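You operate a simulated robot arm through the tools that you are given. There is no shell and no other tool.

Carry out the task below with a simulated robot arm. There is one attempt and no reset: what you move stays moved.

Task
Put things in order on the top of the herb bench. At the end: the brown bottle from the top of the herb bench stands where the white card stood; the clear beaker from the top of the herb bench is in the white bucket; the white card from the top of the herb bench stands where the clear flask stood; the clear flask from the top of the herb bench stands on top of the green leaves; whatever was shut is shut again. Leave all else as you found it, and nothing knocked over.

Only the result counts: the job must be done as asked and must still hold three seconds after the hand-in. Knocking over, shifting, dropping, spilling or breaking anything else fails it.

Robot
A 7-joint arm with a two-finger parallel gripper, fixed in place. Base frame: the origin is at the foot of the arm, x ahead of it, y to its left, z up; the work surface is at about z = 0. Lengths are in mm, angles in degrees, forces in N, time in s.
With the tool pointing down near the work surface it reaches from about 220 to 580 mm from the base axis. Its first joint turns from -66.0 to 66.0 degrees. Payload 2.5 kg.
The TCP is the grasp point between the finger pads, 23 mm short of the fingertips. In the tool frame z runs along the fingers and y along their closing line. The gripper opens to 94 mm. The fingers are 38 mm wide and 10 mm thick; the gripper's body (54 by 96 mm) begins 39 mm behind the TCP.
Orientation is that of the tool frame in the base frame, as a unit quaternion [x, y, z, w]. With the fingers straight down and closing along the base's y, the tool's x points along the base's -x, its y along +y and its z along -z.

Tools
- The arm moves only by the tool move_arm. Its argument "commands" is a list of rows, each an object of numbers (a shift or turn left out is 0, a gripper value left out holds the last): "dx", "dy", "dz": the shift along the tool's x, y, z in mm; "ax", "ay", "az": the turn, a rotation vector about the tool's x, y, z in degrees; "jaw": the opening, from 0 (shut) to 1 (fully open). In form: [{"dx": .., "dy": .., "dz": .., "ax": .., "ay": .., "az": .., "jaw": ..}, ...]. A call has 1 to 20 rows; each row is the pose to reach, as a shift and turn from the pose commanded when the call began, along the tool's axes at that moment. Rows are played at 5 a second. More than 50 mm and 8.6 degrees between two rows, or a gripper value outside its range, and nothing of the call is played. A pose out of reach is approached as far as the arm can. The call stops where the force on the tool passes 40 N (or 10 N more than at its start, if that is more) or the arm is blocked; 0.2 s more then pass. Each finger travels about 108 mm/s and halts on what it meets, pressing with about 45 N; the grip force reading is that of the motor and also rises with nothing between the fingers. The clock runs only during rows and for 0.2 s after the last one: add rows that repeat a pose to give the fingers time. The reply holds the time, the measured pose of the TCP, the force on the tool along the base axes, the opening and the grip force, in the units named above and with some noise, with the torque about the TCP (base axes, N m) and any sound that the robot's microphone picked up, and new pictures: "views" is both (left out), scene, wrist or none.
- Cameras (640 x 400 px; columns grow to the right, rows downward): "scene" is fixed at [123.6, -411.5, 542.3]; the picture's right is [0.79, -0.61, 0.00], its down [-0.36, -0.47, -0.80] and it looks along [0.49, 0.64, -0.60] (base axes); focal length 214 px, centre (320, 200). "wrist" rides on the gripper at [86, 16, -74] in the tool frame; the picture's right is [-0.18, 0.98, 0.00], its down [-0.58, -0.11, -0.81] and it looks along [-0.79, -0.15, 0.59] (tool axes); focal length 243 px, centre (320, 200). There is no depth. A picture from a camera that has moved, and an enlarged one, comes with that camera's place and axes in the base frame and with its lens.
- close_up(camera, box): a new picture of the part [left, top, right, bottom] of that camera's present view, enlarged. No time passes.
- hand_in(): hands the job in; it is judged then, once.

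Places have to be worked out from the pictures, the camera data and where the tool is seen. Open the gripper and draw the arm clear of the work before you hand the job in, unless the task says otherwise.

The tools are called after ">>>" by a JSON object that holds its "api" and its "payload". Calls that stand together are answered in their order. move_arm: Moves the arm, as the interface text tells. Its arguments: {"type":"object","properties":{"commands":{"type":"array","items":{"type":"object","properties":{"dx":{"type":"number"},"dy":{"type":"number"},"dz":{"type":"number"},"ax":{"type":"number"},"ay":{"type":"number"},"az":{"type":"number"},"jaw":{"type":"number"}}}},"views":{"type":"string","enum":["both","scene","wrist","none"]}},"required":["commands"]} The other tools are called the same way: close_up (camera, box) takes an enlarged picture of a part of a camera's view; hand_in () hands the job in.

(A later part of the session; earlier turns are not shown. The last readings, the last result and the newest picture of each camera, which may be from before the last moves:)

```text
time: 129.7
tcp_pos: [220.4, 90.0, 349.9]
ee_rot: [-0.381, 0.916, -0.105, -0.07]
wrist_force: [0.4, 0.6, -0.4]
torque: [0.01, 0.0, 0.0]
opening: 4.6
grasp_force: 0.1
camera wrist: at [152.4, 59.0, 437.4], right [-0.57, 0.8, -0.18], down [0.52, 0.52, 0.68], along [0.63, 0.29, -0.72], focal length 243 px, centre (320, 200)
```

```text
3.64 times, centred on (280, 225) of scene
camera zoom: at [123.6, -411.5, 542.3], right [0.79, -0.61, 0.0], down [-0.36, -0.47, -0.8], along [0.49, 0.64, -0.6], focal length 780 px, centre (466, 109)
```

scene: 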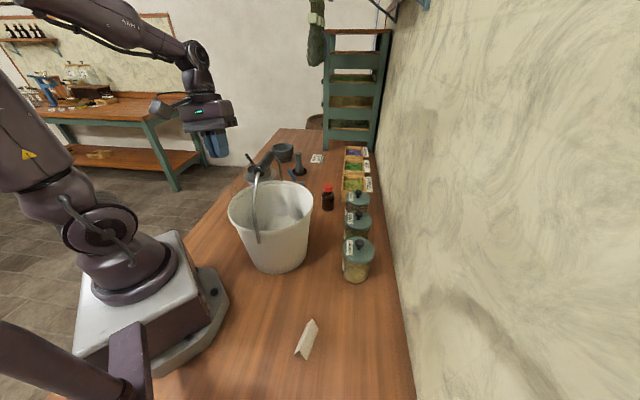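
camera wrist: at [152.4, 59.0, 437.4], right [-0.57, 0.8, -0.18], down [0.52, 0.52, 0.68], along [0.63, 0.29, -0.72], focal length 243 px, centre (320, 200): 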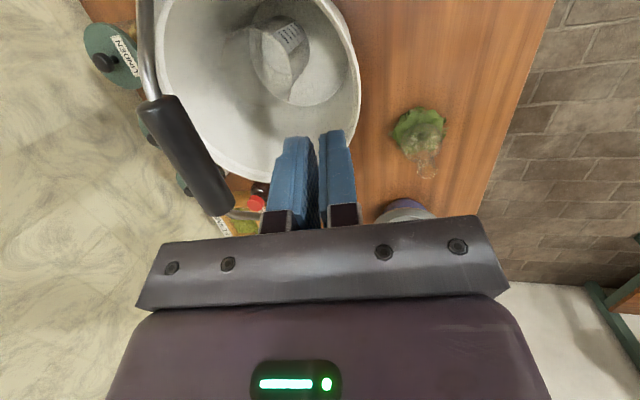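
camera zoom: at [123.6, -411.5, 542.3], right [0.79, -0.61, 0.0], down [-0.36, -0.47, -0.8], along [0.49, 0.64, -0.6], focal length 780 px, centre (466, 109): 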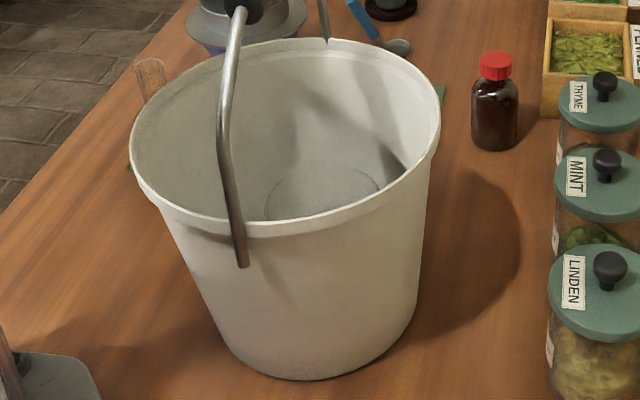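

The beaker stands in the bucket, but the bucket has slid about 8.6 mm along (−0.79,+0.61). I'll return it by pressing a closed fingertip against its inner wall on the wall side; first I level the tool (undo the roll and lean).

>>> {"api": "move_arm", "payload": {"commands": [{"ax": -4, "az": -0.85}, {"ax": -7.8, "az": -1.67}, {"ax": -7.8, "az": -1.67}], "views": "none"}}

>>> {"api": "move_arm", "payload": {"commands": [{"ay": -6, "jaw": 0}, {"ay": -12, "jaw": 0}, {"ay": -12, "jaw": 0}], "views": "both"}}

>>> {"api": "close_up", "payload": {"camera": "wrist", "box": [60, 0, 440, 240]}}

```text
time: 130.5
tcp_pos: [220.8, 87.4, 349.2]
ee_rot: [-0.388, 0.916, -0.041, -0.097]
wrist_force: [0.6, 0.2, -0.6]
torque: [-0.01, 0.01, -0.02]
opening: 4.9
grasp_force: 0.1
```

```text
time: 131.3
tcp_pos: [219.5, 87.0, 351.0]
ee_rot: [-0.391, 0.92, -0.001, 0.001]
wrist_force: [-0.3, -0.1, 1.2]
torque: [0.0, 0.03, 0.01]
opening: 0.0
grasp_force: 42.5
camera wrist: at [149.1, 36.8, 423.6], right [-0.58, 0.82, 0.0], down [0.48, 0.34, 0.81], along [0.66, 0.47, -0.59], focal length 243 px, centre (320, 200)
```

scene: 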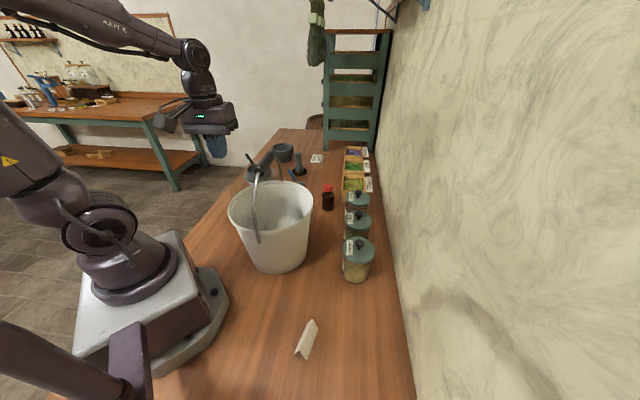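
wrist: 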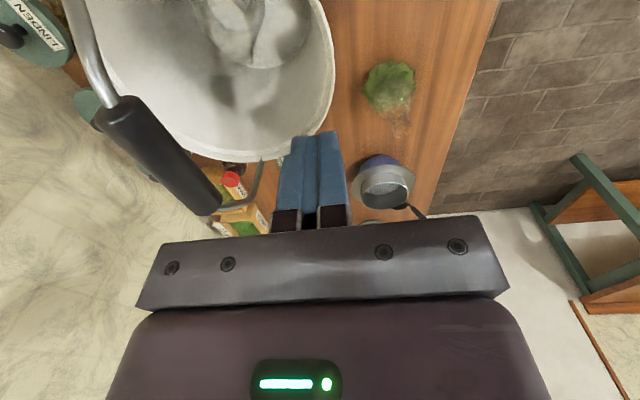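

```text
1.67 times, centred on (250, 120) of wrist
camera zoom: at [149.1, 36.8, 423.6], right [-0.58, 0.82, 0.0], down [0.48, 0.34, 0.81], along [0.66, 0.47, -0.59], focal length 404 px, centre (437, 333)
```

zoom: 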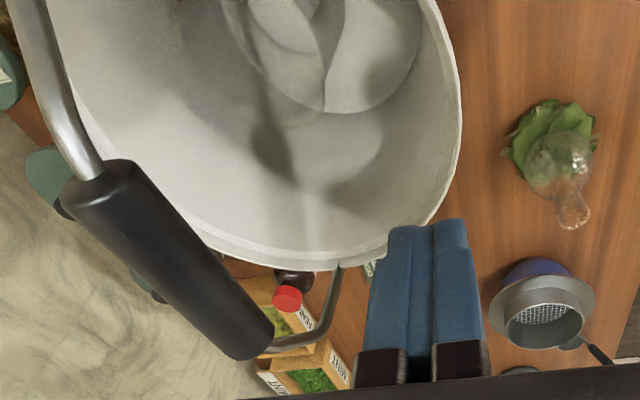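

Tool level again. I'll rise to z≈480 and move over the handle to the wall side of the bucket's opening.

>>> {"api": "move_arm", "payload": {"commands": [{"dz": -43}, {"dz": -87}, {"dz": -130}, {"dx": -3.4, "dy": -33.5, "dz": -130, "az": -1.3}, {"dx": -6.8, "dy": -67, "dz": -130, "az": -2.6}, {"dx": -10.1, "dy": -100.4, "dz": -130, "az": -3.8}, {"dx": -13.5, "dy": -133.9, "dz": -130, "az": -5.1}, {"dx": -16.9, "dy": -167.4, "dz": -130, "az": -6.4}, {"dx": -16.9, "dy": -167.4, "dz": -130, "az": -6.4}], "views": "both"}}

>>> {"api": "close_up", "payload": {"camera": "scene", "box": [220, 120, 400, 232]}}

```text
time: 133.3
tcp_pos: [351.6, -16.0, 479.4]
ee_rot: [-0.442, 0.897, 0.0, -0.001]
wrist_force: [0.1, 0.6, -0.3]
torque: [0.03, 0.0, 0.04]
opening: 0.0
grasp_force: 42.2
camera wrist: at [286.4, -74.4, 554.2], right [-0.67, 0.75, 0.0], down [0.44, 0.4, 0.81], along [0.6, 0.54, -0.59], focal length 243 px, centre (320, 200)
```

scene: 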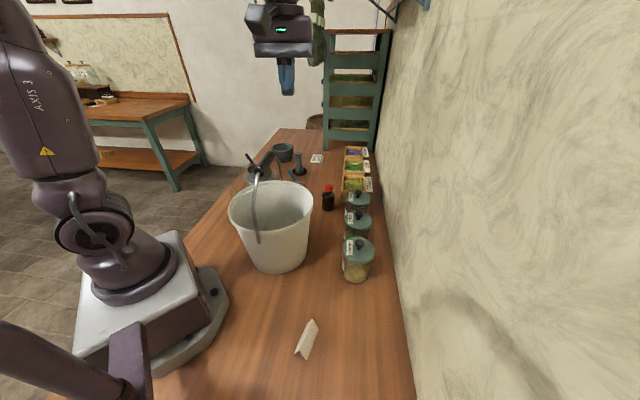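
wrist: 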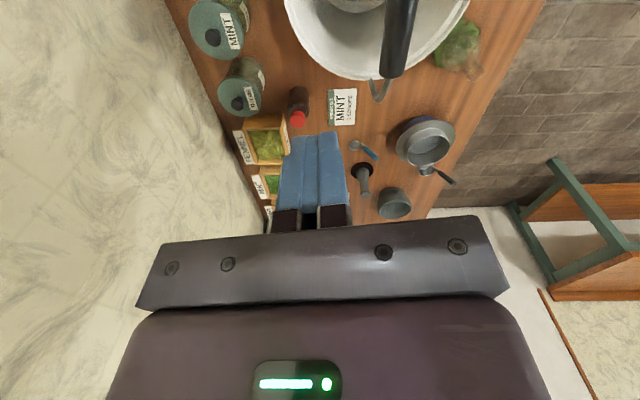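

```text
3.56 times, centred on (310, 176) of scene
camera zoom: at [123.6, -411.5, 542.3], right [0.79, -0.61, 0.0], down [-0.36, -0.47, -0.8], along [0.49, 0.64, -0.6], focal length 763 px, centre (356, 285)
```

zoom: 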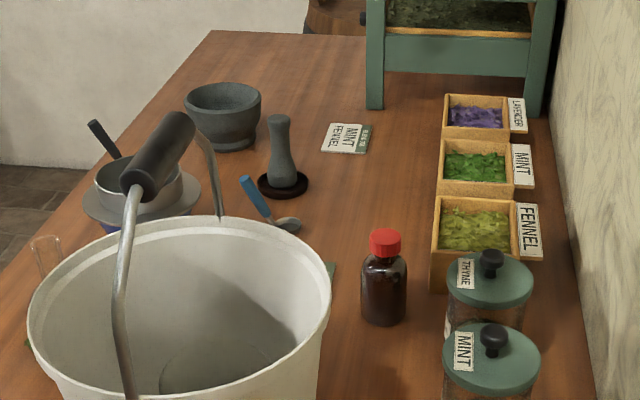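

The bucket's shift measures about 8.3 mm. I'm over its wall-side opening (71 mm from its centre); I'll descend to z≈330 first and check the clearance from the handle.

>>> {"api": "move_arm", "payload": {"commands": [{"dy": -3, "dz": 40}, {"dy": -3, "dz": 80}, {"dy": -3, "dz": 115}, {"dy": -3, "dz": 150}, {"dy": -3, "dz": 150}], "views": "both"}}

>>> {"api": "close_up", "payload": {"camera": "scene", "box": [220, 60, 340, 180]}}

>>> {"api": "close_up", "payload": {"camera": "wrist", "box": [220, 0, 520, 240]}}

```text
time: 134.5
tcp_pos: [354.2, -16.3, 328.9]
ee_rot: [-0.441, 0.897, 0.0, -0.001]
wrist_force: [0.6, 0.6, -0.1]
torque: [0.0, -0.01, -0.02]
opening: 0.0
grasp_force: 41.7
camera wrist: at [289.1, -75.0, 402.8], right [-0.67, 0.75, 0.0], down [0.44, 0.4, 0.81], along [0.6, 0.54, -0.59], focal length 243 px, centre (320, 200)
```

scene: 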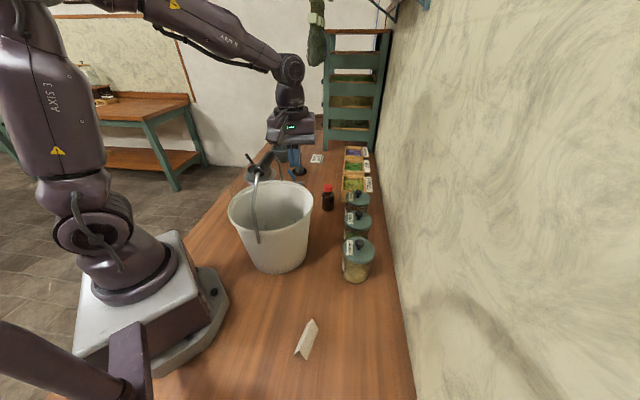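
wrist: 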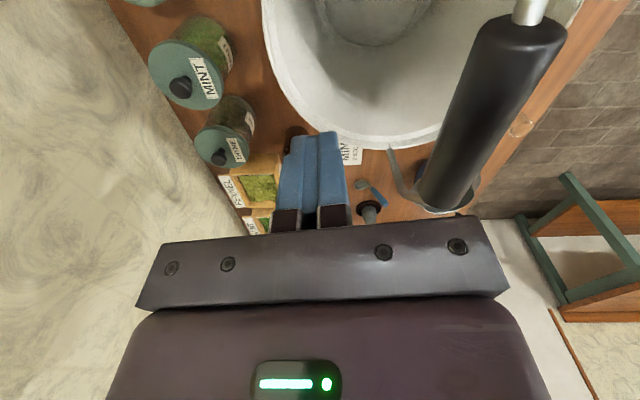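

```text
3.33 times, centred on (280, 120) of scene
camera zoom: at [123.6, -411.5, 542.3], right [0.79, -0.61, 0.0], down [-0.36, -0.47, -0.8], along [0.49, 0.64, -0.6], focal length 715 px, centre (453, 467)
```

zoom: 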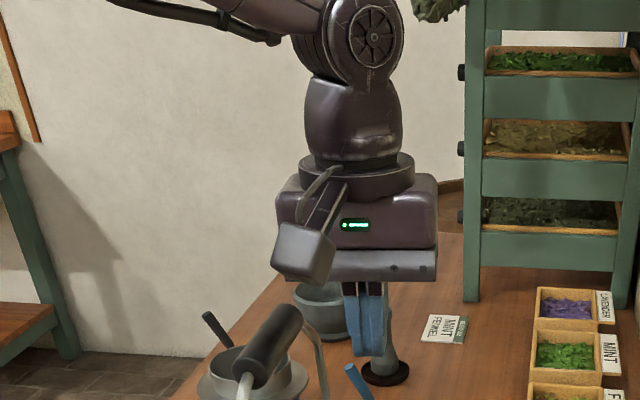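

```text
1.67 times, centred on (370, 120) of wrist
camera zoom: at [289.1, -75.0, 402.8], right [-0.67, 0.75, 0.0], down [0.44, 0.4, 0.81], along [0.6, 0.54, -0.59], focal length 404 px, centre (237, 333)
```

zoom: 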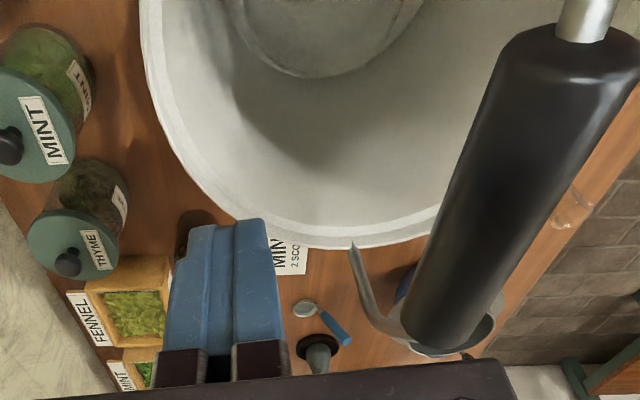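

Clearance from the handle is about 6–10 mm; I'll go 4 mm further outward to be safe and descend to z≈195 so only the fingertips are below the rim.

>>> {"api": "move_arm", "payload": {"commands": [{"dy": -4, "dz": 5}, {"dy": -4, "dz": 35}, {"dy": -4, "dz": 68}, {"dy": -4, "dz": 100}, {"dy": -4, "dz": 125}, {"dy": -4, "dz": 134}, {"dy": -4, "dz": 134}], "views": "both"}}

>>> {"api": "close_up", "payload": {"camera": "scene", "box": [220, 120, 340, 240]}}

>>> {"api": "close_up", "payload": {"camera": "wrist", "box": [200, 0, 640, 260]}}

```text
time: 136.1
tcp_pos: [358.4, -20.7, 195.5]
ee_rot: [-0.442, 0.897, 0.0, -0.001]
wrist_force: [-0.1, -1.1, -0.8]
torque: [0.01, 0.02, -0.03]
opening: 0.0
grasp_force: 42.0
camera wrist: at [293.3, -79.1, 270.6], right [-0.67, 0.75, 0.0], down [0.44, 0.4, 0.81], along [0.6, 0.54, -0.59], focal length 243 px, centre (320, 200)
```

scene: 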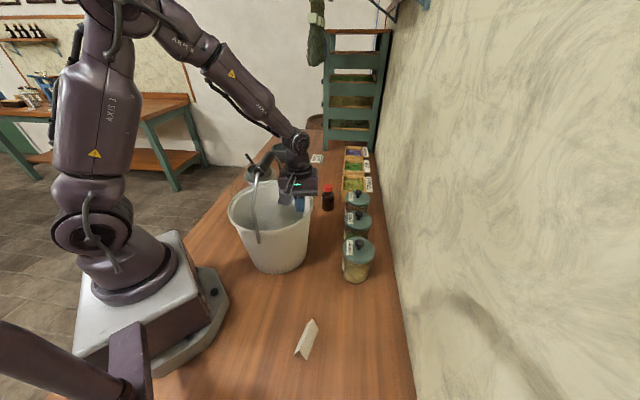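
wrist: 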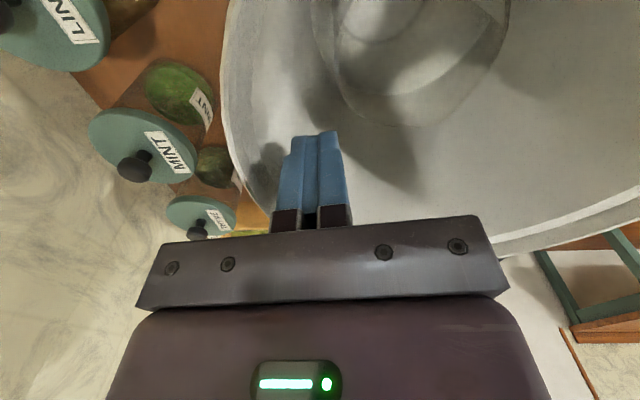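

```text
3.33 times, centred on (280, 180) of scene
camera zoom: at [123.6, -411.5, 542.3], right [0.79, -0.61, 0.0], down [-0.36, -0.47, -0.8], along [0.49, 0.64, -0.6], focal length 715 px, centre (453, 267)
```

zoom: 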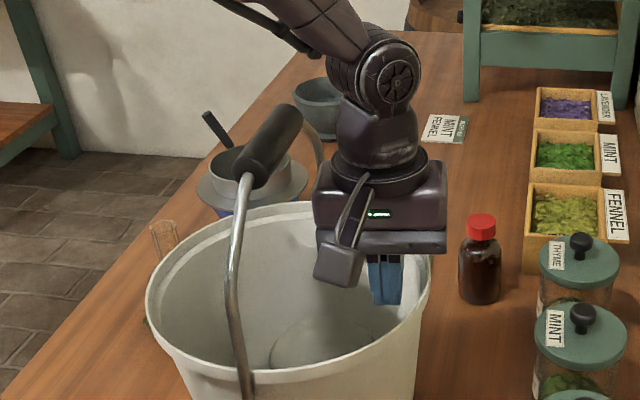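

```text
1.45 times, centred on (420, 130) of wrist
camera zoom: at [293.3, -79.1, 270.6], right [-0.67, 0.75, 0.0], down [0.44, 0.4, 0.81], along [0.6, 0.54, -0.59], focal length 353 px, centre (174, 302)
```

zoom: 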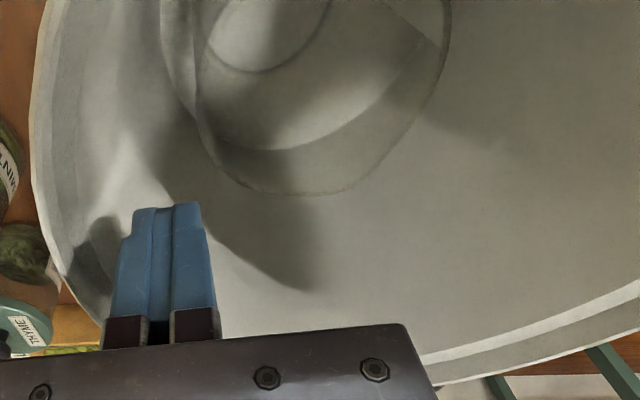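

No contact; the fingertips are inside, about 10 mm from the wall. I'll advance toward the wall in small steps until I feel contact.

>>> {"api": "move_arm", "payload": {"commands": [{"dy": -2.5}, {"dy": -5}, {"dy": -5}], "views": "none"}}

>>> {"api": "move_arm", "payload": {"commands": [{"dy": -1}, {"dy": -2}, {"dy": -2}], "views": "none"}}

```text
time: 136.9
tcp_pos: [362.9, -24.8, 195.2]
ee_rot: [-0.442, 0.897, -0.001, -0.001]
wrist_force: [-0.2, 0.1, 0.9]
torque: [0.01, 0.01, 0.0]
opening: 0.0
grasp_force: 42.6
```

```text
time: 137.7
tcp_pos: [364.2, -24.9, 195.4]
ee_rot: [-0.441, 0.897, -0.001, 0.0]
wrist_force: [0.6, -0.7, -0.6]
torque: [0.0, -0.01, 0.02]
opening: 0.0
grasp_force: 42.5
```

No contact yet (about 84 mm from centre). Continuing with 1.5 mm steps.

>>> {"api": "move_arm", "payload": {"commands": [{"dy": -0.8}, {"dy": -1.5}, {"dy": -1.5}], "views": "none"}}

>>> {"api": "move_arm", "payload": {"commands": [{"dy": -0.8}, {"dy": -1.5}, {"dy": -1.5}], "views": "none"}}

>>> {"api": "move_arm", "payload": {"commands": [{"dy": -0.8}, {"dy": -1.5}, {"dy": -1.5}], "views": "wrist"}}

```text
time: 138.5
tcp_pos: [364.5, -25.8, 195.8]
ee_rot: [-0.441, 0.898, -0.001, -0.002]
wrist_force: [-1.1, 1.0, 0.6]
torque: [-0.02, -0.02, 0.05]
opening: 0.0
grasp_force: 42.2
```

```text
time: 139.3
tcp_pos: [365.9, -26.8, 196.6]
ee_rot: [-0.441, 0.897, -0.002, -0.001]
wrist_force: [-2.3, 0.5, 0.3]
torque: [0.0, 0.02, 0.01]
opening: 0.1
grasp_force: 42.3
```

```text
time: 140.1
tcp_pos: [368.0, -27.6, 196.0]
ee_rot: [-0.442, 0.897, -0.002, -0.001]
wrist_force: [-2.6, 0.4, -0.4]
torque: [0.0, -0.02, 0.01]
opening: 0.0
grasp_force: 42.3
camera wrist: at [302.7, -86.9, 270.3], right [-0.67, 0.75, 0.0], down [0.44, 0.4, 0.81], along [0.6, 0.54, -0.59], focal length 243 px, centre (320, 200)
```

wrist: 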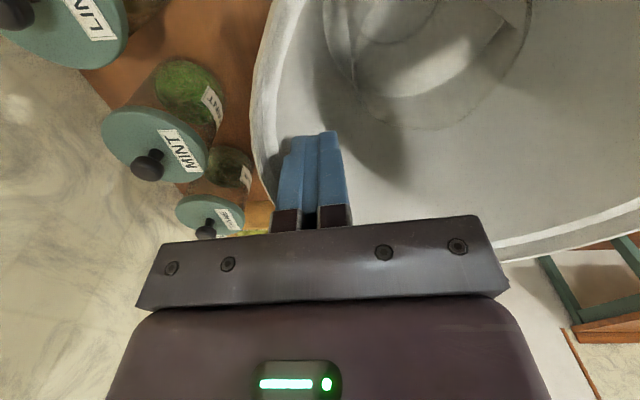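

A steady ~2.5 N reaction: the fingertip is touching and the bucket may already be sliding back. I'll check its position in the scene.

>>> {"api": "close_up", "payload": {"camera": "scene", "box": [220, 120, 400, 232]}}

>>> {"api": "close_up", "payload": {"camera": "scene", "box": [220, 170, 340, 280]}}

```text
3.56 times, centred on (310, 176) of scene
camera zoom: at [123.6, -411.5, 542.3], right [0.79, -0.61, 0.0], down [-0.36, -0.47, -0.8], along [0.49, 0.64, -0.6], focal length 763 px, centre (356, 285)
```

zoom: 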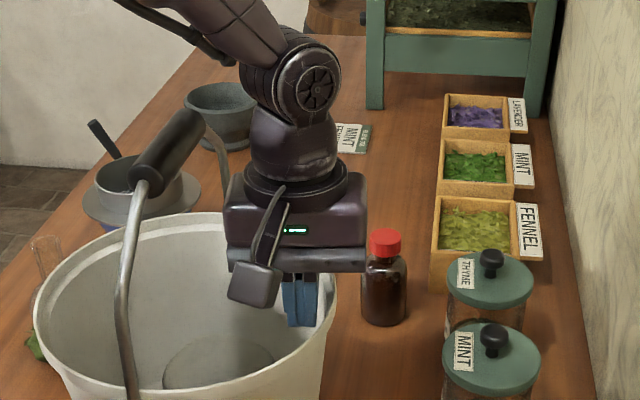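

```text
3.64 times, centred on (280, 225) of scene
camera zoom: at [123.6, -411.5, 542.3], right [0.79, -0.61, 0.0], down [-0.36, -0.47, -0.8], along [0.49, 0.64, -0.6], focal length 780 px, centre (466, 109)
```

zoom: 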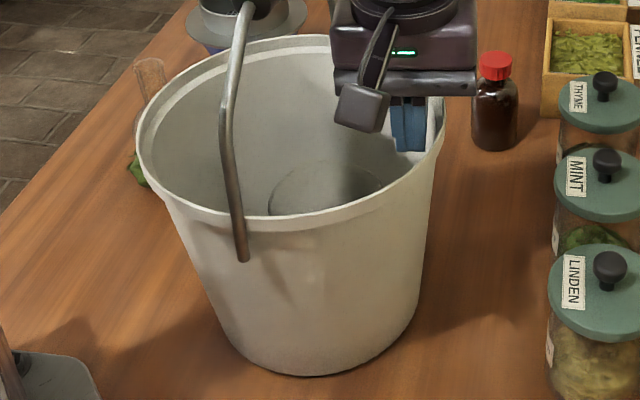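

The near side of the bucket looks slightly lifted — the push so high may be tipping it rather than only sliding it. I'll retreat 6 mm and see where it settles.

>>> {"api": "move_arm", "payload": {"commands": [{"dy": 1.5}, {"dy": 3}, {"dy": 4.5}, {"dy": 6}, {"dy": 6}], "views": "scene"}}

>>> {"api": "close_up", "payload": {"camera": "scene", "box": [220, 120, 400, 232]}}

>>> {"api": "close_up", "payload": {"camera": "scene", "box": [220, 170, 340, 280]}}

```text
time: 141.3
tcp_pos: [362.7, -24.8, 195.1]
ee_rot: [-0.441, 0.897, -0.001, -0.001]
wrist_force: [-0.1, -0.4, 0.1]
torque: [0.01, 0.0, -0.01]
opening: 0.0
grasp_force: 41.9
```

scene: 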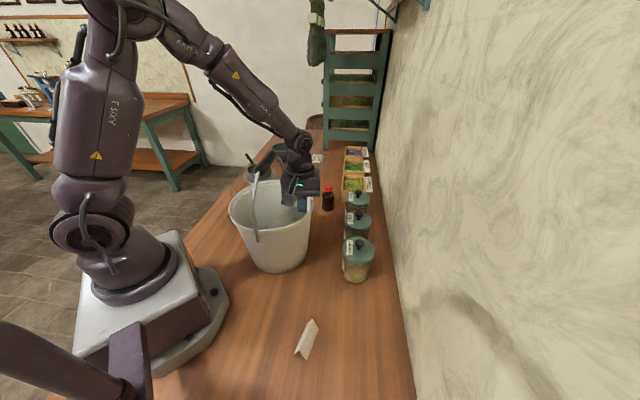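

```text
3.56 times, centred on (310, 176) of scene
camera zoom: at [123.6, -411.5, 542.3], right [0.79, -0.61, 0.0], down [-0.36, -0.47, -0.8], along [0.49, 0.64, -0.6], focal length 763 px, centre (356, 285)
```

zoom: 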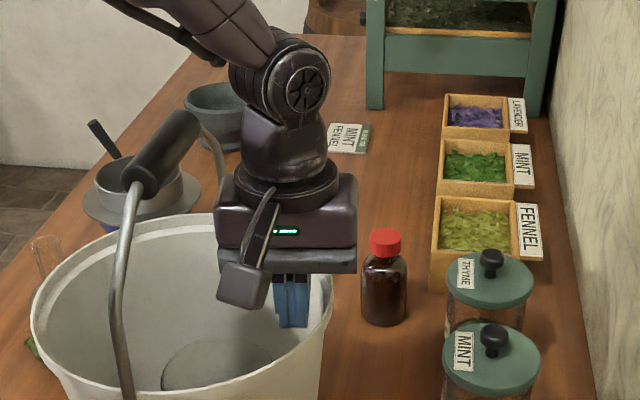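

```text
3.64 times, centred on (280, 225) of scene
camera zoom: at [123.6, -411.5, 542.3], right [0.79, -0.61, 0.0], down [-0.36, -0.47, -0.8], along [0.49, 0.64, -0.6], focal length 780 px, centre (466, 109)
```

zoom: 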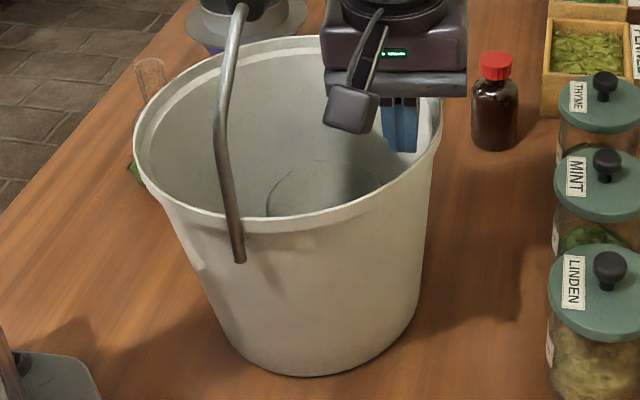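

The bucket settled back mostly, with a slight twist; pushing at the rim is not a good way. A better way is to grasp its handle from above, lift it a few millimetres and set it back exactly. First I rise and return to the earlier viewpoint to measure the handle's displacement.

>>> {"api": "move_arm", "payload": {"commands": [{"dz": -20}, {"dz": -60}, {"dz": -102}, {"dz": -144}, {"dz": -186}, {"dz": -228}, {"dz": -270}, {"dz": -290}, {"dz": -290}], "views": "none"}}

>>> {"api": "close_up", "payload": {"camera": "scene", "box": [220, 120, 400, 232]}}

>>> {"api": "close_up", "payload": {"camera": "scene", "box": [220, 170, 340, 280]}}

```text
time: 143.3
tcp_pos: [360.9, -23.5, 485.4]
ee_rot: [-0.442, 0.897, 0.0, -0.001]
wrist_force: [-0.3, -0.1, -0.5]
torque: [0.04, -0.04, -0.02]
opening: 0.0
grasp_force: 42.2
```

```text
3.56 times, centred on (310, 176) of scene
camera zoom: at [123.6, -411.5, 542.3], right [0.79, -0.61, 0.0], down [-0.36, -0.47, -0.8], along [0.49, 0.64, -0.6], focal length 763 px, centre (356, 285)
```

zoom: 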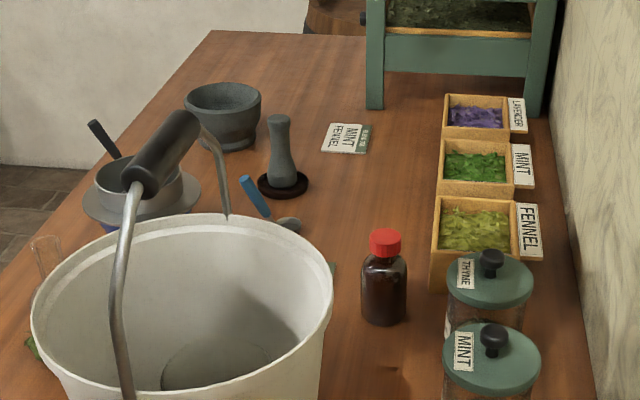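

```text
3.64 times, centred on (280, 225) of scene
camera zoom: at [123.6, -411.5, 542.3], right [0.79, -0.61, 0.0], down [-0.36, -0.47, -0.8], along [0.49, 0.64, -0.6], focal length 780 px, centre (466, 109)
```

zoom: 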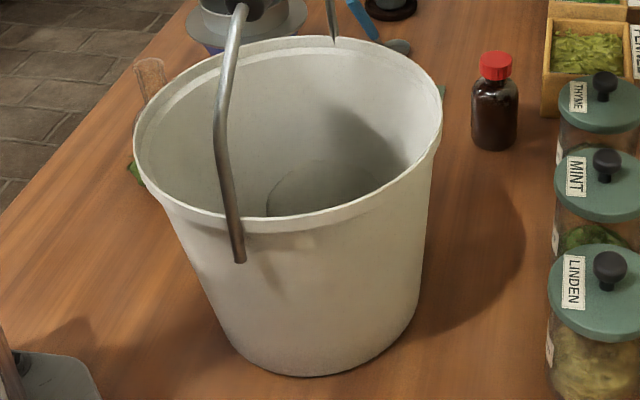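

The bucket is now slightly twisted and offset: the near ear is off by about 10 mm, while the far ear is almost right. I'll go to the earlier measuring viewpoint for a like-for-like comparison.

>>> {"api": "move_arm", "payload": {"commands": [{"dx": 30.5, "dy": -3.7, "az": 6.85}, {"dx": 61, "dy": -7.3, "az": 13.7}, {"dx": 91.4, "dy": -11, "az": 20.5}, {"dx": 121.9, "dy": -14.6, "az": 27.4}, {"dx": 121.9, "dy": -14.6, "az": 27.4}], "views": "none"}}

>>> {"api": "move_arm", "payload": {"commands": [{"ay": 6, "jaw": 1}, {"ay": 12, "jaw": 1}, {"ay": 12, "jaw": 1}], "views": "both"}}

>>> {"api": "close_up", "payload": {"camera": "wrist", "box": [330, 0, 530, 170]}}

```text
time: 144.5
tcp_pos: [300.2, -129.9, 486.4]
ee_rot: [-0.216, 0.976, -0.001, 0.0]
wrist_force: [0.6, 0.0, 0.2]
torque: [0.01, -0.01, -0.04]
opening: 0.0
grasp_force: 42.2
```

```text
time: 145.3
tcp_pos: [300.4, -129.2, 487.6]
ee_rot: [-0.215, 0.971, -0.023, -0.103]
wrist_force: [0.1, -0.5, -0.2]
torque: [-0.02, 0.04, 0.01]
opening: 94.0
grasp_force: 0.1
camera wrist: at [230.9, -143.2, 577.2], right [-0.25, 0.97, -0.04], down [0.71, 0.21, 0.67], along [0.65, 0.14, -0.74], focal length 243 px, centre (320, 200)
```

scene: 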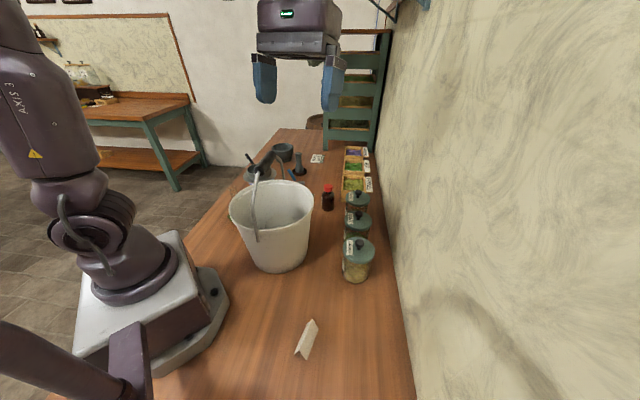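
wrist: 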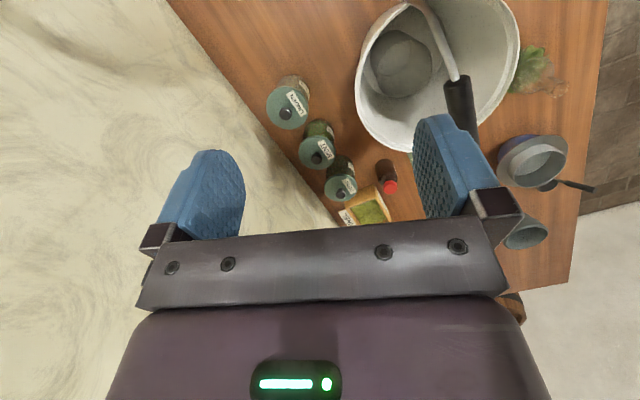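

```text
2.35 times, centred on (430, 85) of wrist
camera zoom: at [230.9, -143.2, 577.2], right [-0.25, 0.97, -0.04], down [0.71, 0.21, 0.67], along [0.65, 0.14, -0.74], focal length 571 px, centre (61, 471)
```

zoom: 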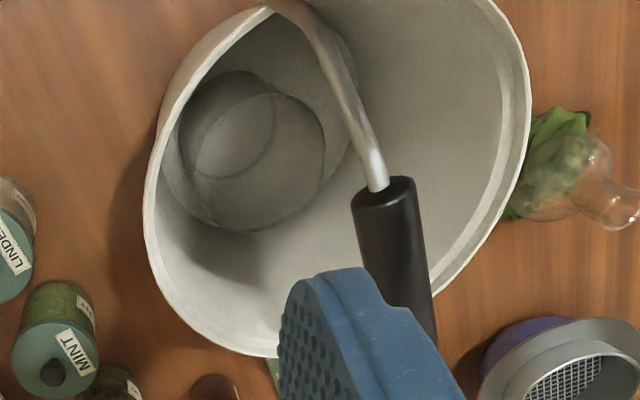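

The open finger blocks the view of the handle; I'll close the jaws and zoom again.

>>> {"api": "move_arm", "payload": {"commands": [{"jaw": 0.6}, {"jaw": 0.2}, {"jaw": 0.05}, {"jaw": 0.05}], "views": "none"}}

>>> {"api": "close_up", "payload": {"camera": "wrist", "box": [330, 0, 530, 170]}}

```text
time: 146.3
tcp_pos: [297.8, -130.1, 486.9]
ee_rot: [-0.216, 0.971, -0.024, -0.102]
wrist_force: [0.0, 0.2, 0.3]
torque: [-0.01, 0.04, 0.02]
opening: 4.7
grasp_force: 0.1
```

```text
2.35 times, centred on (430, 85) of wrist
camera zoom: at [230.8, -143.4, 577.1], right [-0.25, 0.97, -0.04], down [0.71, 0.21, 0.67], along [0.65, 0.14, -0.74], focal length 571 px, centre (61, 471)
```

zoom: 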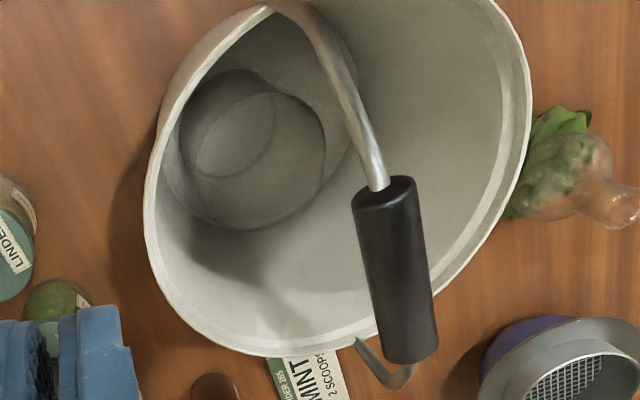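

Measured: the bucket is off by about (−3.8,+4.8) mm and twisted about 1.5°. I'll restore it by its handle: level the tool, then move above the handle's centre (301.3,27) with the closing line across the handle.

>>> {"api": "move_arm", "payload": {"commands": [{"ay": -6}, {"ay": -12}, {"ay": -12}], "views": "none"}}

>>> {"api": "move_arm", "payload": {"commands": [{"dx": -13.4, "dy": 28.1, "dz": 1, "az": -3.8, "jaw": 1}, {"dx": -26.9, "dy": 56.3, "dz": 2, "az": -7.6, "jaw": 1}, {"dx": -40.3, "dy": 84.4, "dz": 4, "az": -11.4, "jaw": 1}, {"dx": -53.8, "dy": 112.6, "dz": 5, "az": -15.2, "jaw": 1}, {"dx": -67.2, "dy": 140.7, "dz": 6.7, "az": -19, "jaw": 1}, {"dx": -67.2, "dy": 140.7, "dz": 6.7, "az": -19, "jaw": 1}], "views": "both"}}

```text
time: 147.1
tcp_pos: [300.3, -128.9, 486.5]
ee_rot: [-0.216, 0.976, -0.001, 0.001]
wrist_force: [0.7, 0.7, -0.6]
torque: [-0.02, 0.0, 0.01]
opening: 4.7
grasp_force: 0.1
```

```text
time: 148.5
tcp_pos: [300.5, 26.8, 478.5]
ee_rot: [-0.374, 0.927, -0.001, 0.0]
wrist_force: [0.2, 0.1, -0.3]
torque: [-0.01, -0.01, 0.0]
opening: 94.0
grasp_force: 0.1
camera wrist: at [227.3, -21.4, 553.2], right [-0.55, 0.83, 0.0], down [0.49, 0.33, 0.81], along [0.67, 0.44, -0.59], focal length 243 px, centre (320, 200)
```

scene: 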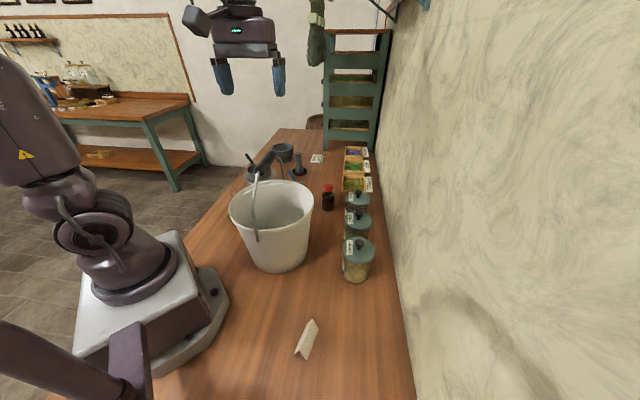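
wrist: 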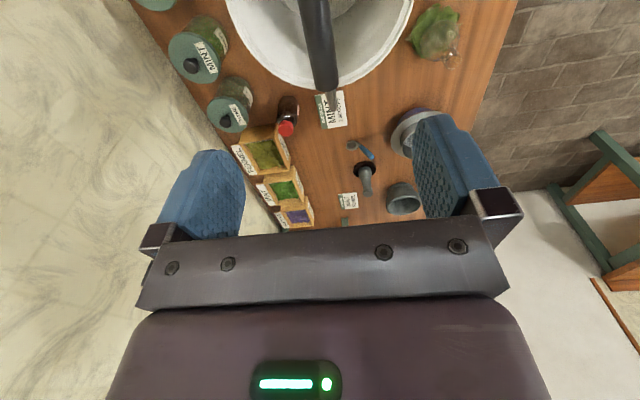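

The handle runs centrally between the open fingers. I'll descend to z≈400 and verify the alignment.

>>> {"api": "move_arm", "payload": {"commands": [{"dx": -0.8, "dy": -0.5, "dz": 25}, {"dx": -0.8, "dy": -0.5, "dz": 50}, {"dx": -0.8, "dy": -0.5, "dz": 78}, {"dx": -0.8, "dy": -0.5, "dz": 78}], "views": "wrist"}}

>>> {"api": "close_up", "payload": {"camera": "wrist", "box": [220, 0, 440, 160]}}

```text
time: 149.5
tcp_pos: [301.1, 27.3, 400.3]
ee_rot: [-0.374, 0.927, -0.001, -0.001]
wrist_force: [-0.3, 1.2, 0.2]
torque: [-0.03, 0.0, 0.03]
opening: 94.3
grasp_force: 0.0
camera wrist: at [227.1, -21.2, 475.4], right [-0.55, 0.84, 0.0], down [0.49, 0.33, 0.81], along [0.67, 0.44, -0.59], focal length 243 px, centre (320, 200)
```

wrist: 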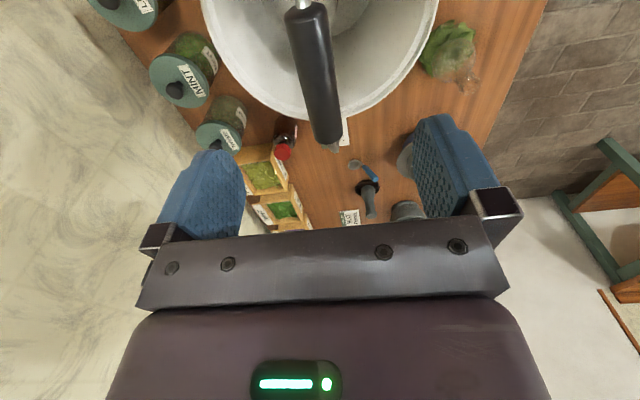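

```text
2.50 times, centred on (330, 80) of wrist
camera zoom: at [227.1, -21.2, 475.4], right [-0.55, 0.84, 0.0], down [0.49, 0.33, 0.81], along [0.67, 0.44, -0.59], focal length 606 px, centre (295, 500)
```

zoom: 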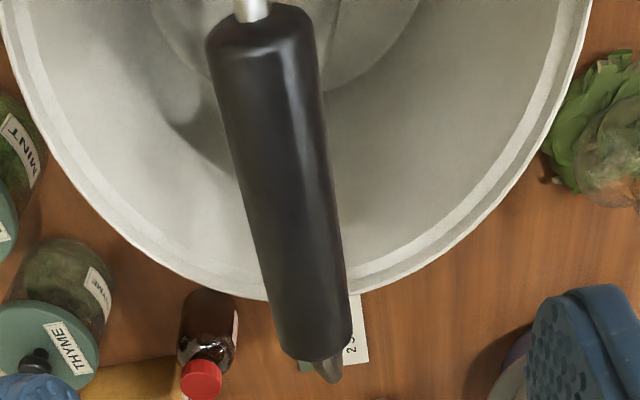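

The handle axis passes within 0.5 mm of the tool axis, at z≈316. I'll descend so the pads straddle it (TCP z≈317).

>>> {"api": "move_arm", "payload": {"commands": [{"dz": 25}, {"dz": 50}, {"dz": 70}, {"dz": 83}, {"dz": 83}], "views": "both"}}

>>> {"api": "close_up", "payload": {"camera": "wrist", "box": [200, 0, 460, 240]}}

>>> {"api": "close_up", "payload": {"camera": "scene", "box": [190, 60, 330, 200]}}

```text
time: 150.7
tcp_pos: [300.8, 27.0, 318.6]
ee_rot: [-0.375, 0.927, -0.001, 0.0]
wrist_force: [-0.1, 0.3, -0.3]
torque: [-0.01, -0.03, -0.01]
opening: 93.9
grasp_force: 0.1
camera wrist: at [227.9, -21.8, 392.6], right [-0.55, 0.83, 0.0], down [0.49, 0.33, 0.81], along [0.67, 0.44, -0.59], focal length 243 px, centre (320, 200)
```

scene: 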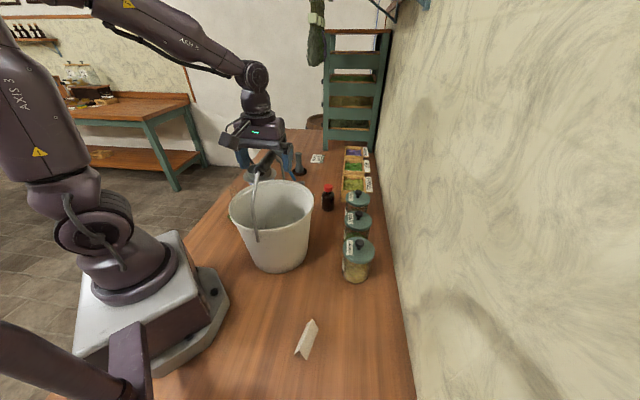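
wrist: 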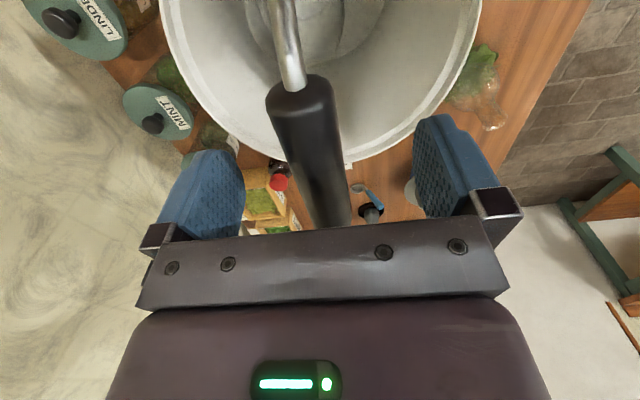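

```text
1.67 times, centred on (330, 120) of wrist
camera zoom: at [227.9, -21.8, 392.6], right [-0.55, 0.83, 0.0], down [0.49, 0.33, 0.81], along [0.67, 0.44, -0.59], focal length 404 px, centre (303, 333)
```

zoom: 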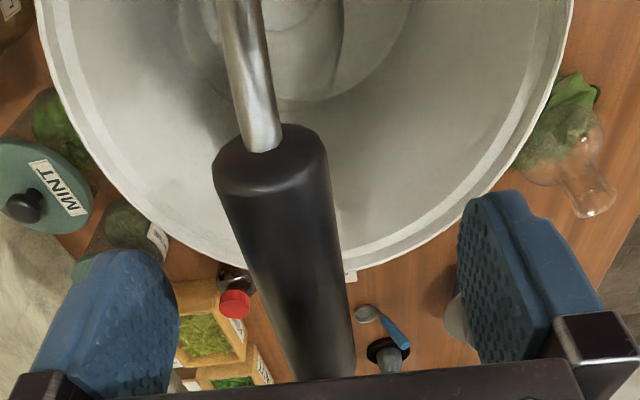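

```text
2.86 times, centred on (260, 130) of scene
camera zoom: at [123.6, -411.5, 542.3], right [0.79, -0.61, 0.0], down [-0.36, -0.47, -0.8], along [0.49, 0.64, -0.6], focal length 613 px, centre (491, 400)
```

zoom: 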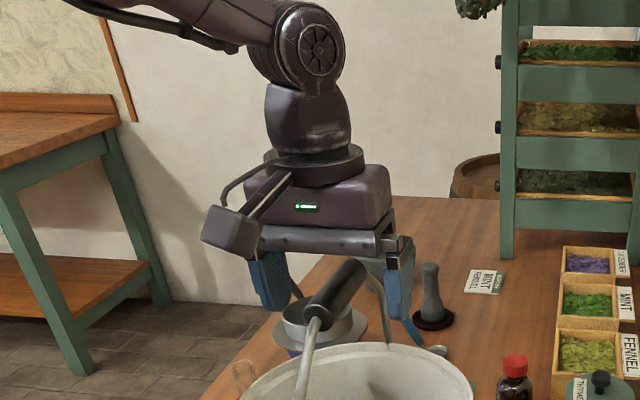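

The handle is well centred between the pads. I'll close to about 34 mm first and check the centring.

>>> {"api": "move_arm", "payload": {"commands": [{"jaw": 0.8}, {"jaw": 0.6}, {"jaw": 0.45}, {"jaw": 0.37}, {"jaw": 0.37}], "views": "wrist"}}

>>> {"api": "close_up", "payload": {"camera": "wrist", "box": [200, 0, 460, 240]}}

>>> {"api": "close_up", "payload": {"camera": "scene", "box": [220, 110, 310, 200]}}

```text
time: 151.9
tcp_pos: [302.0, 27.7, 319.7]
ee_rot: [-0.375, 0.927, -0.001, 0.0]
wrist_force: [0.6, -0.3, -0.1]
torque: [0.0, 0.05, -0.02]
opening: 34.7
grasp_force: 0.0
camera wrist: at [228.0, -21.8, 392.9], right [-0.55, 0.84, 0.0], down [0.49, 0.33, 0.81], along [0.67, 0.44, -0.59], focal length 243 px, centre (320, 200)
```

wrist: 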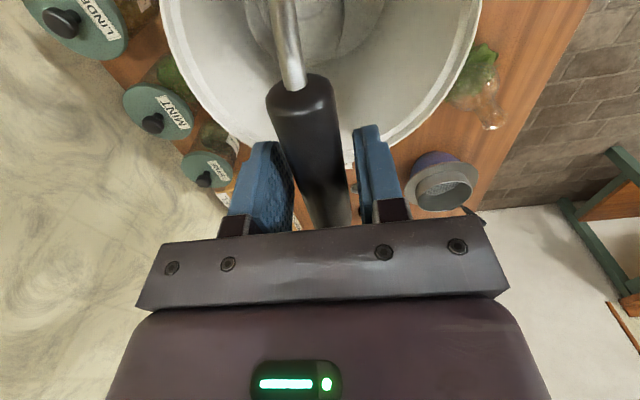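

```text
1.67 times, centred on (330, 120) of wrist
camera zoom: at [228.0, -21.8, 392.9], right [-0.55, 0.84, 0.0], down [0.49, 0.33, 0.81], along [0.67, 0.44, -0.59], focal length 404 px, centre (303, 333)
```

zoom: 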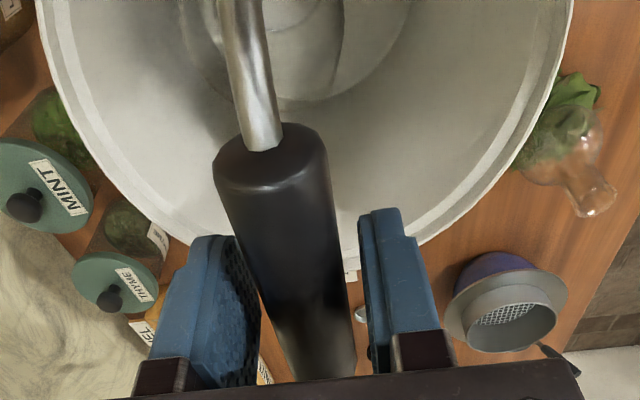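

```text
4.44 times, centred on (265, 155) of scene
camera zoom: at [123.6, -411.5, 542.3], right [0.79, -0.61, 0.0], down [-0.36, -0.47, -0.8], along [0.49, 0.64, -0.6], focal length 953 px, centre (564, 400)
```

zoom: 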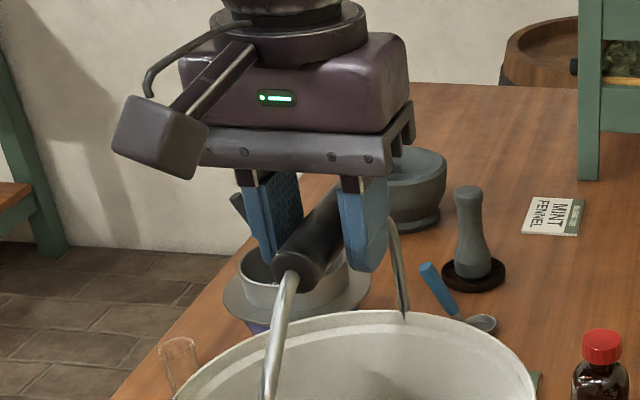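

Nearly centred. I'll close onto the handle.

>>> {"api": "move_arm", "payload": {"commands": [{"jaw": 0.34}, {"jaw": 0.32}, {"jaw": 0.3}, {"jaw": 0.28}, {"jaw": 0.25}, {"jaw": 0.2}, {"jaw": 0.2}, {"jaw": 0.2}], "views": "both"}}

>>> {"api": "close_up", "payload": {"camera": "scene", "box": [220, 170, 340, 280]}}

```text
time: 153.7
tcp_pos: [300.8, 26.8, 319.1]
ee_rot: [-0.375, 0.927, -0.001, 0.0]
wrist_force: [-1.3, 0.7, -0.4]
torque: [0.01, 0.01, -0.08]
opening: 24.7
grasp_force: 45.8
camera wrist: at [227.9, -21.8, 392.9], right [-0.55, 0.84, 0.0], down [0.49, 0.33, 0.81], along [0.67, 0.44, -0.59], focal length 243 px, centre (320, 200)
```

scene: 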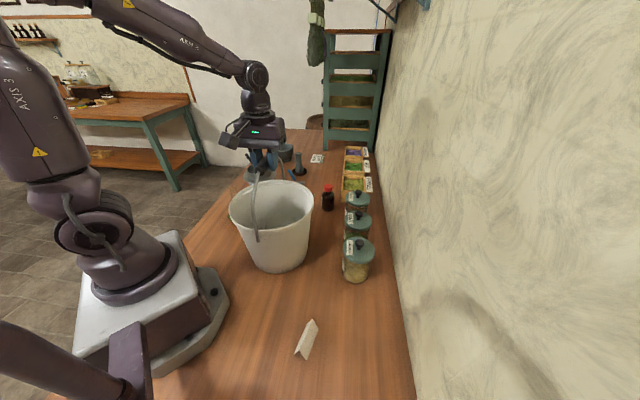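
wrist: 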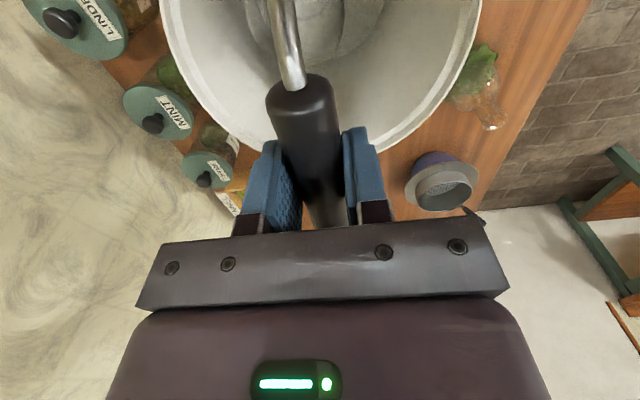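

```text
3.64 times, centred on (280, 225) of scene
camera zoom: at [123.6, -411.5, 542.3], right [0.79, -0.61, 0.0], down [-0.36, -0.47, -0.8], along [0.49, 0.64, -0.6], focal length 780 px, centre (466, 109)
```

zoom: 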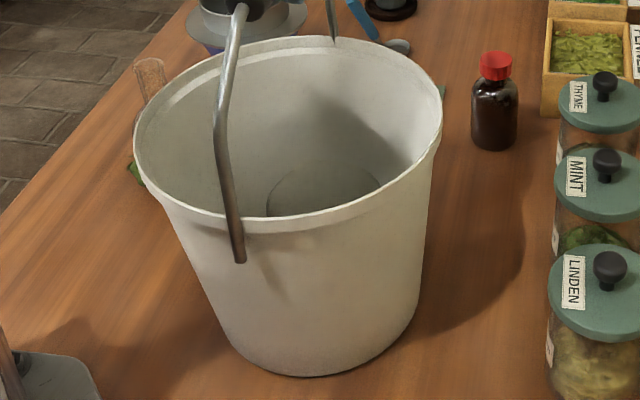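

Gripped at 24.7 mm without disturbing the bucket. I'll lift by 4 mm and read the weight.

>>> {"api": "move_arm", "payload": {"commands": [{"dz": -1}, {"dz": -2.5}, {"dz": -4}, {"dz": -4}], "views": "none"}}

>>> {"api": "close_up", "payload": {"camera": "scene", "box": [220, 170, 340, 280]}}

```text
time: 154.7
tcp_pos: [301.4, 26.9, 322.4]
ee_rot: [-0.375, 0.927, -0.001, 0.0]
wrist_force: [-0.2, 0.0, -4.1]
torque: [-0.01, 0.01, 0.02]
opening: 24.6
grasp_force: 45.0
```

```text
3.64 times, centred on (280, 225) of scene
camera zoom: at [123.6, -411.5, 542.3], right [0.79, -0.61, 0.0], down [-0.36, -0.47, -0.8], along [0.49, 0.64, -0.6], focal length 780 px, centre (466, 109)
```

zoom: 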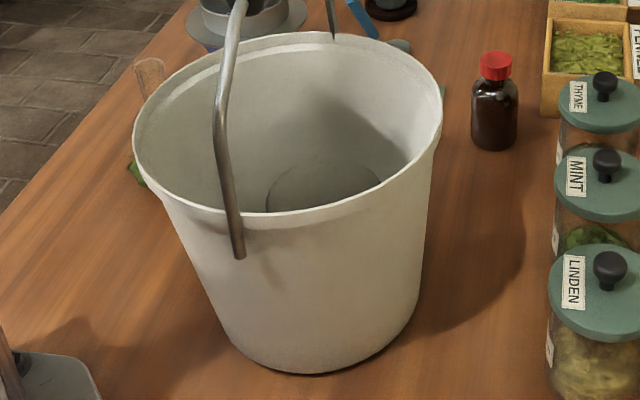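

The bucket hangs level (4.1 N). I'll move it back by (+3.3,−5.5) mm with a +1.7° turn.

>>> {"api": "move_arm", "payload": {"commands": [{"dx": 0.4, "dy": -1.6, "az": -0.4}, {"dx": 0.8, "dy": -3.1, "az": -0.9}, {"dx": 1.1, "dy": -4.7, "az": -1.3}, {"dx": 1.5, "dy": -6.2, "az": -1.7}, {"dx": 1.5, "dy": -6.2, "az": -1.7}, {"dx": 1.5, "dy": -6.2, "az": -1.7}], "views": "both"}}

>>> {"api": "close_up", "payload": {"camera": "scene", "box": [220, 170, 340, 280]}}

>>> {"api": "close_up", "payload": {"camera": "scene", "box": [220, 120, 400, 232]}}

```text
time: 156.1
tcp_pos: [305.1, 21.3, 321.6]
ee_rot: [-0.389, 0.921, -0.002, -0.001]
wrist_force: [-0.5, -0.5, -5.3]
torque: [0.03, 0.04, 0.01]
opening: 24.5
grasp_force: 44.8
camera wrist: at [233.2, -29.3, 396.5], right [-0.57, 0.82, 0.0], down [0.48, 0.34, 0.81], along [0.66, 0.46, -0.59], focal length 243 px, centre (320, 200)
```

scene: 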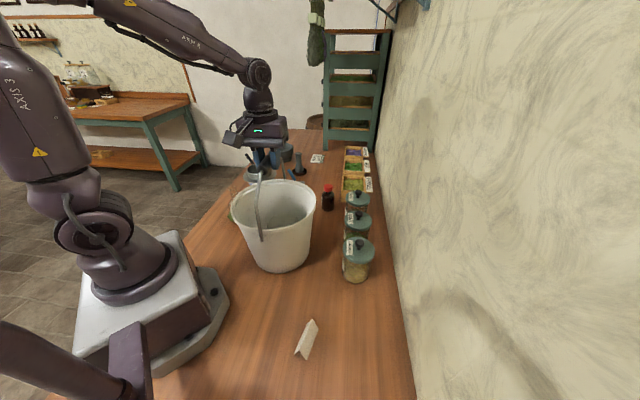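
wrist: 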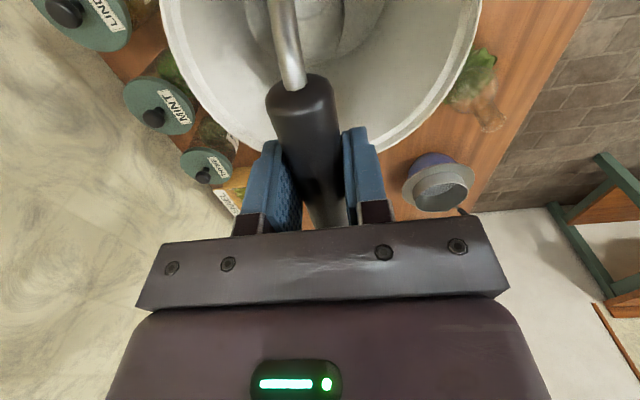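

```text
3.64 times, centred on (280, 225) of scene
camera zoom: at [123.6, -411.5, 542.3], right [0.79, -0.61, 0.0], down [-0.36, -0.47, -0.8], along [0.49, 0.64, -0.6], focal length 780 px, centre (466, 109)
```

zoom: 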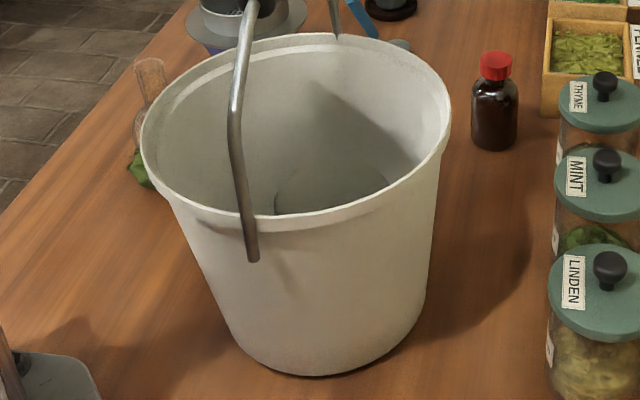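

```text
3.56 times, centred on (310, 176) of scene
camera zoom: at [123.6, -411.5, 542.3], right [0.79, -0.61, 0.0], down [-0.36, -0.47, -0.8], along [0.49, 0.64, -0.6], focal length 763 px, centre (356, 285)
```

zoom: 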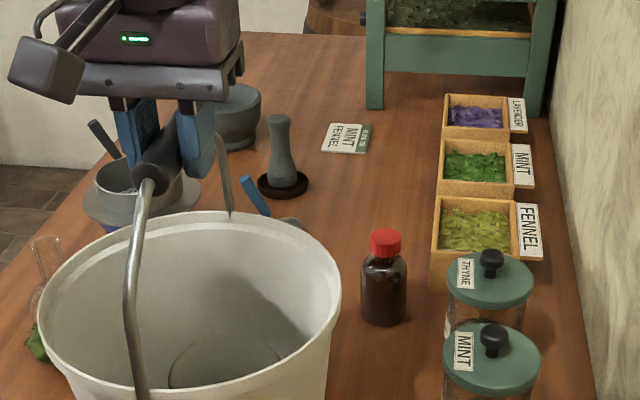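

The bucket lines up with its original place within about 1 mm. I'll nudge 1 mm more and lower it gently to the bench.

>>> {"api": "move_arm", "payload": {"commands": [{"dx": -0.1, "dy": -1}, {"dx": -0.1, "dy": -1, "dz": 1.2}, {"dx": -0.1, "dy": -1, "dz": 2.4}, {"dx": -0.1, "dy": -1, "dz": 2.4}], "views": "none"}}

>>> {"api": "move_arm", "payload": {"commands": [{"dz": 0.7}, {"dz": 0.7}], "views": "none"}}

```text
time: 157.1
tcp_pos: [305.1, 21.2, 318.9]
ee_rot: [-0.388, 0.921, -0.001, 0.0]
wrist_force: [-1.0, -0.3, -4.5]
torque: [0.07, 0.05, 0.03]
opening: 24.6
grasp_force: 44.8
```

```text
time: 157.7
tcp_pos: [306.5, 20.8, 319.9]
ee_rot: [-0.388, 0.922, -0.001, -0.002]
wrist_force: [-0.7, -0.8, -5.2]
torque: [0.04, 0.01, 0.01]
opening: 24.6
grasp_force: 44.8
```

Still hanging (≈5 N). Lowering further in 0.6 mm steps.

>>> {"api": "move_arm", "payload": {"commands": [{"dz": 0.6}, {"dz": 0.6}], "views": "none"}}

>>> {"api": "move_arm", "payload": {"commands": [{"dz": 0.5}, {"dz": 0.5}], "views": "none"}}

```text
time: 158.3
tcp_pos: [306.7, 20.5, 319.1]
ee_rot: [-0.387, 0.922, -0.002, 0.0]
wrist_force: [-1.5, 0.5, -1.6]
torque: [-0.02, 0.12, -0.05]
opening: 24.5
grasp_force: 45.2
```

```text
time: 158.9
tcp_pos: [306.6, 19.9, 319.4]
ee_rot: [-0.388, 0.922, -0.001, -0.002]
wrist_force: [-2.0, 0.2, 2.2]
torque: [-0.27, 0.25, -0.07]
opening: 24.3
grasp_force: 44.8
```

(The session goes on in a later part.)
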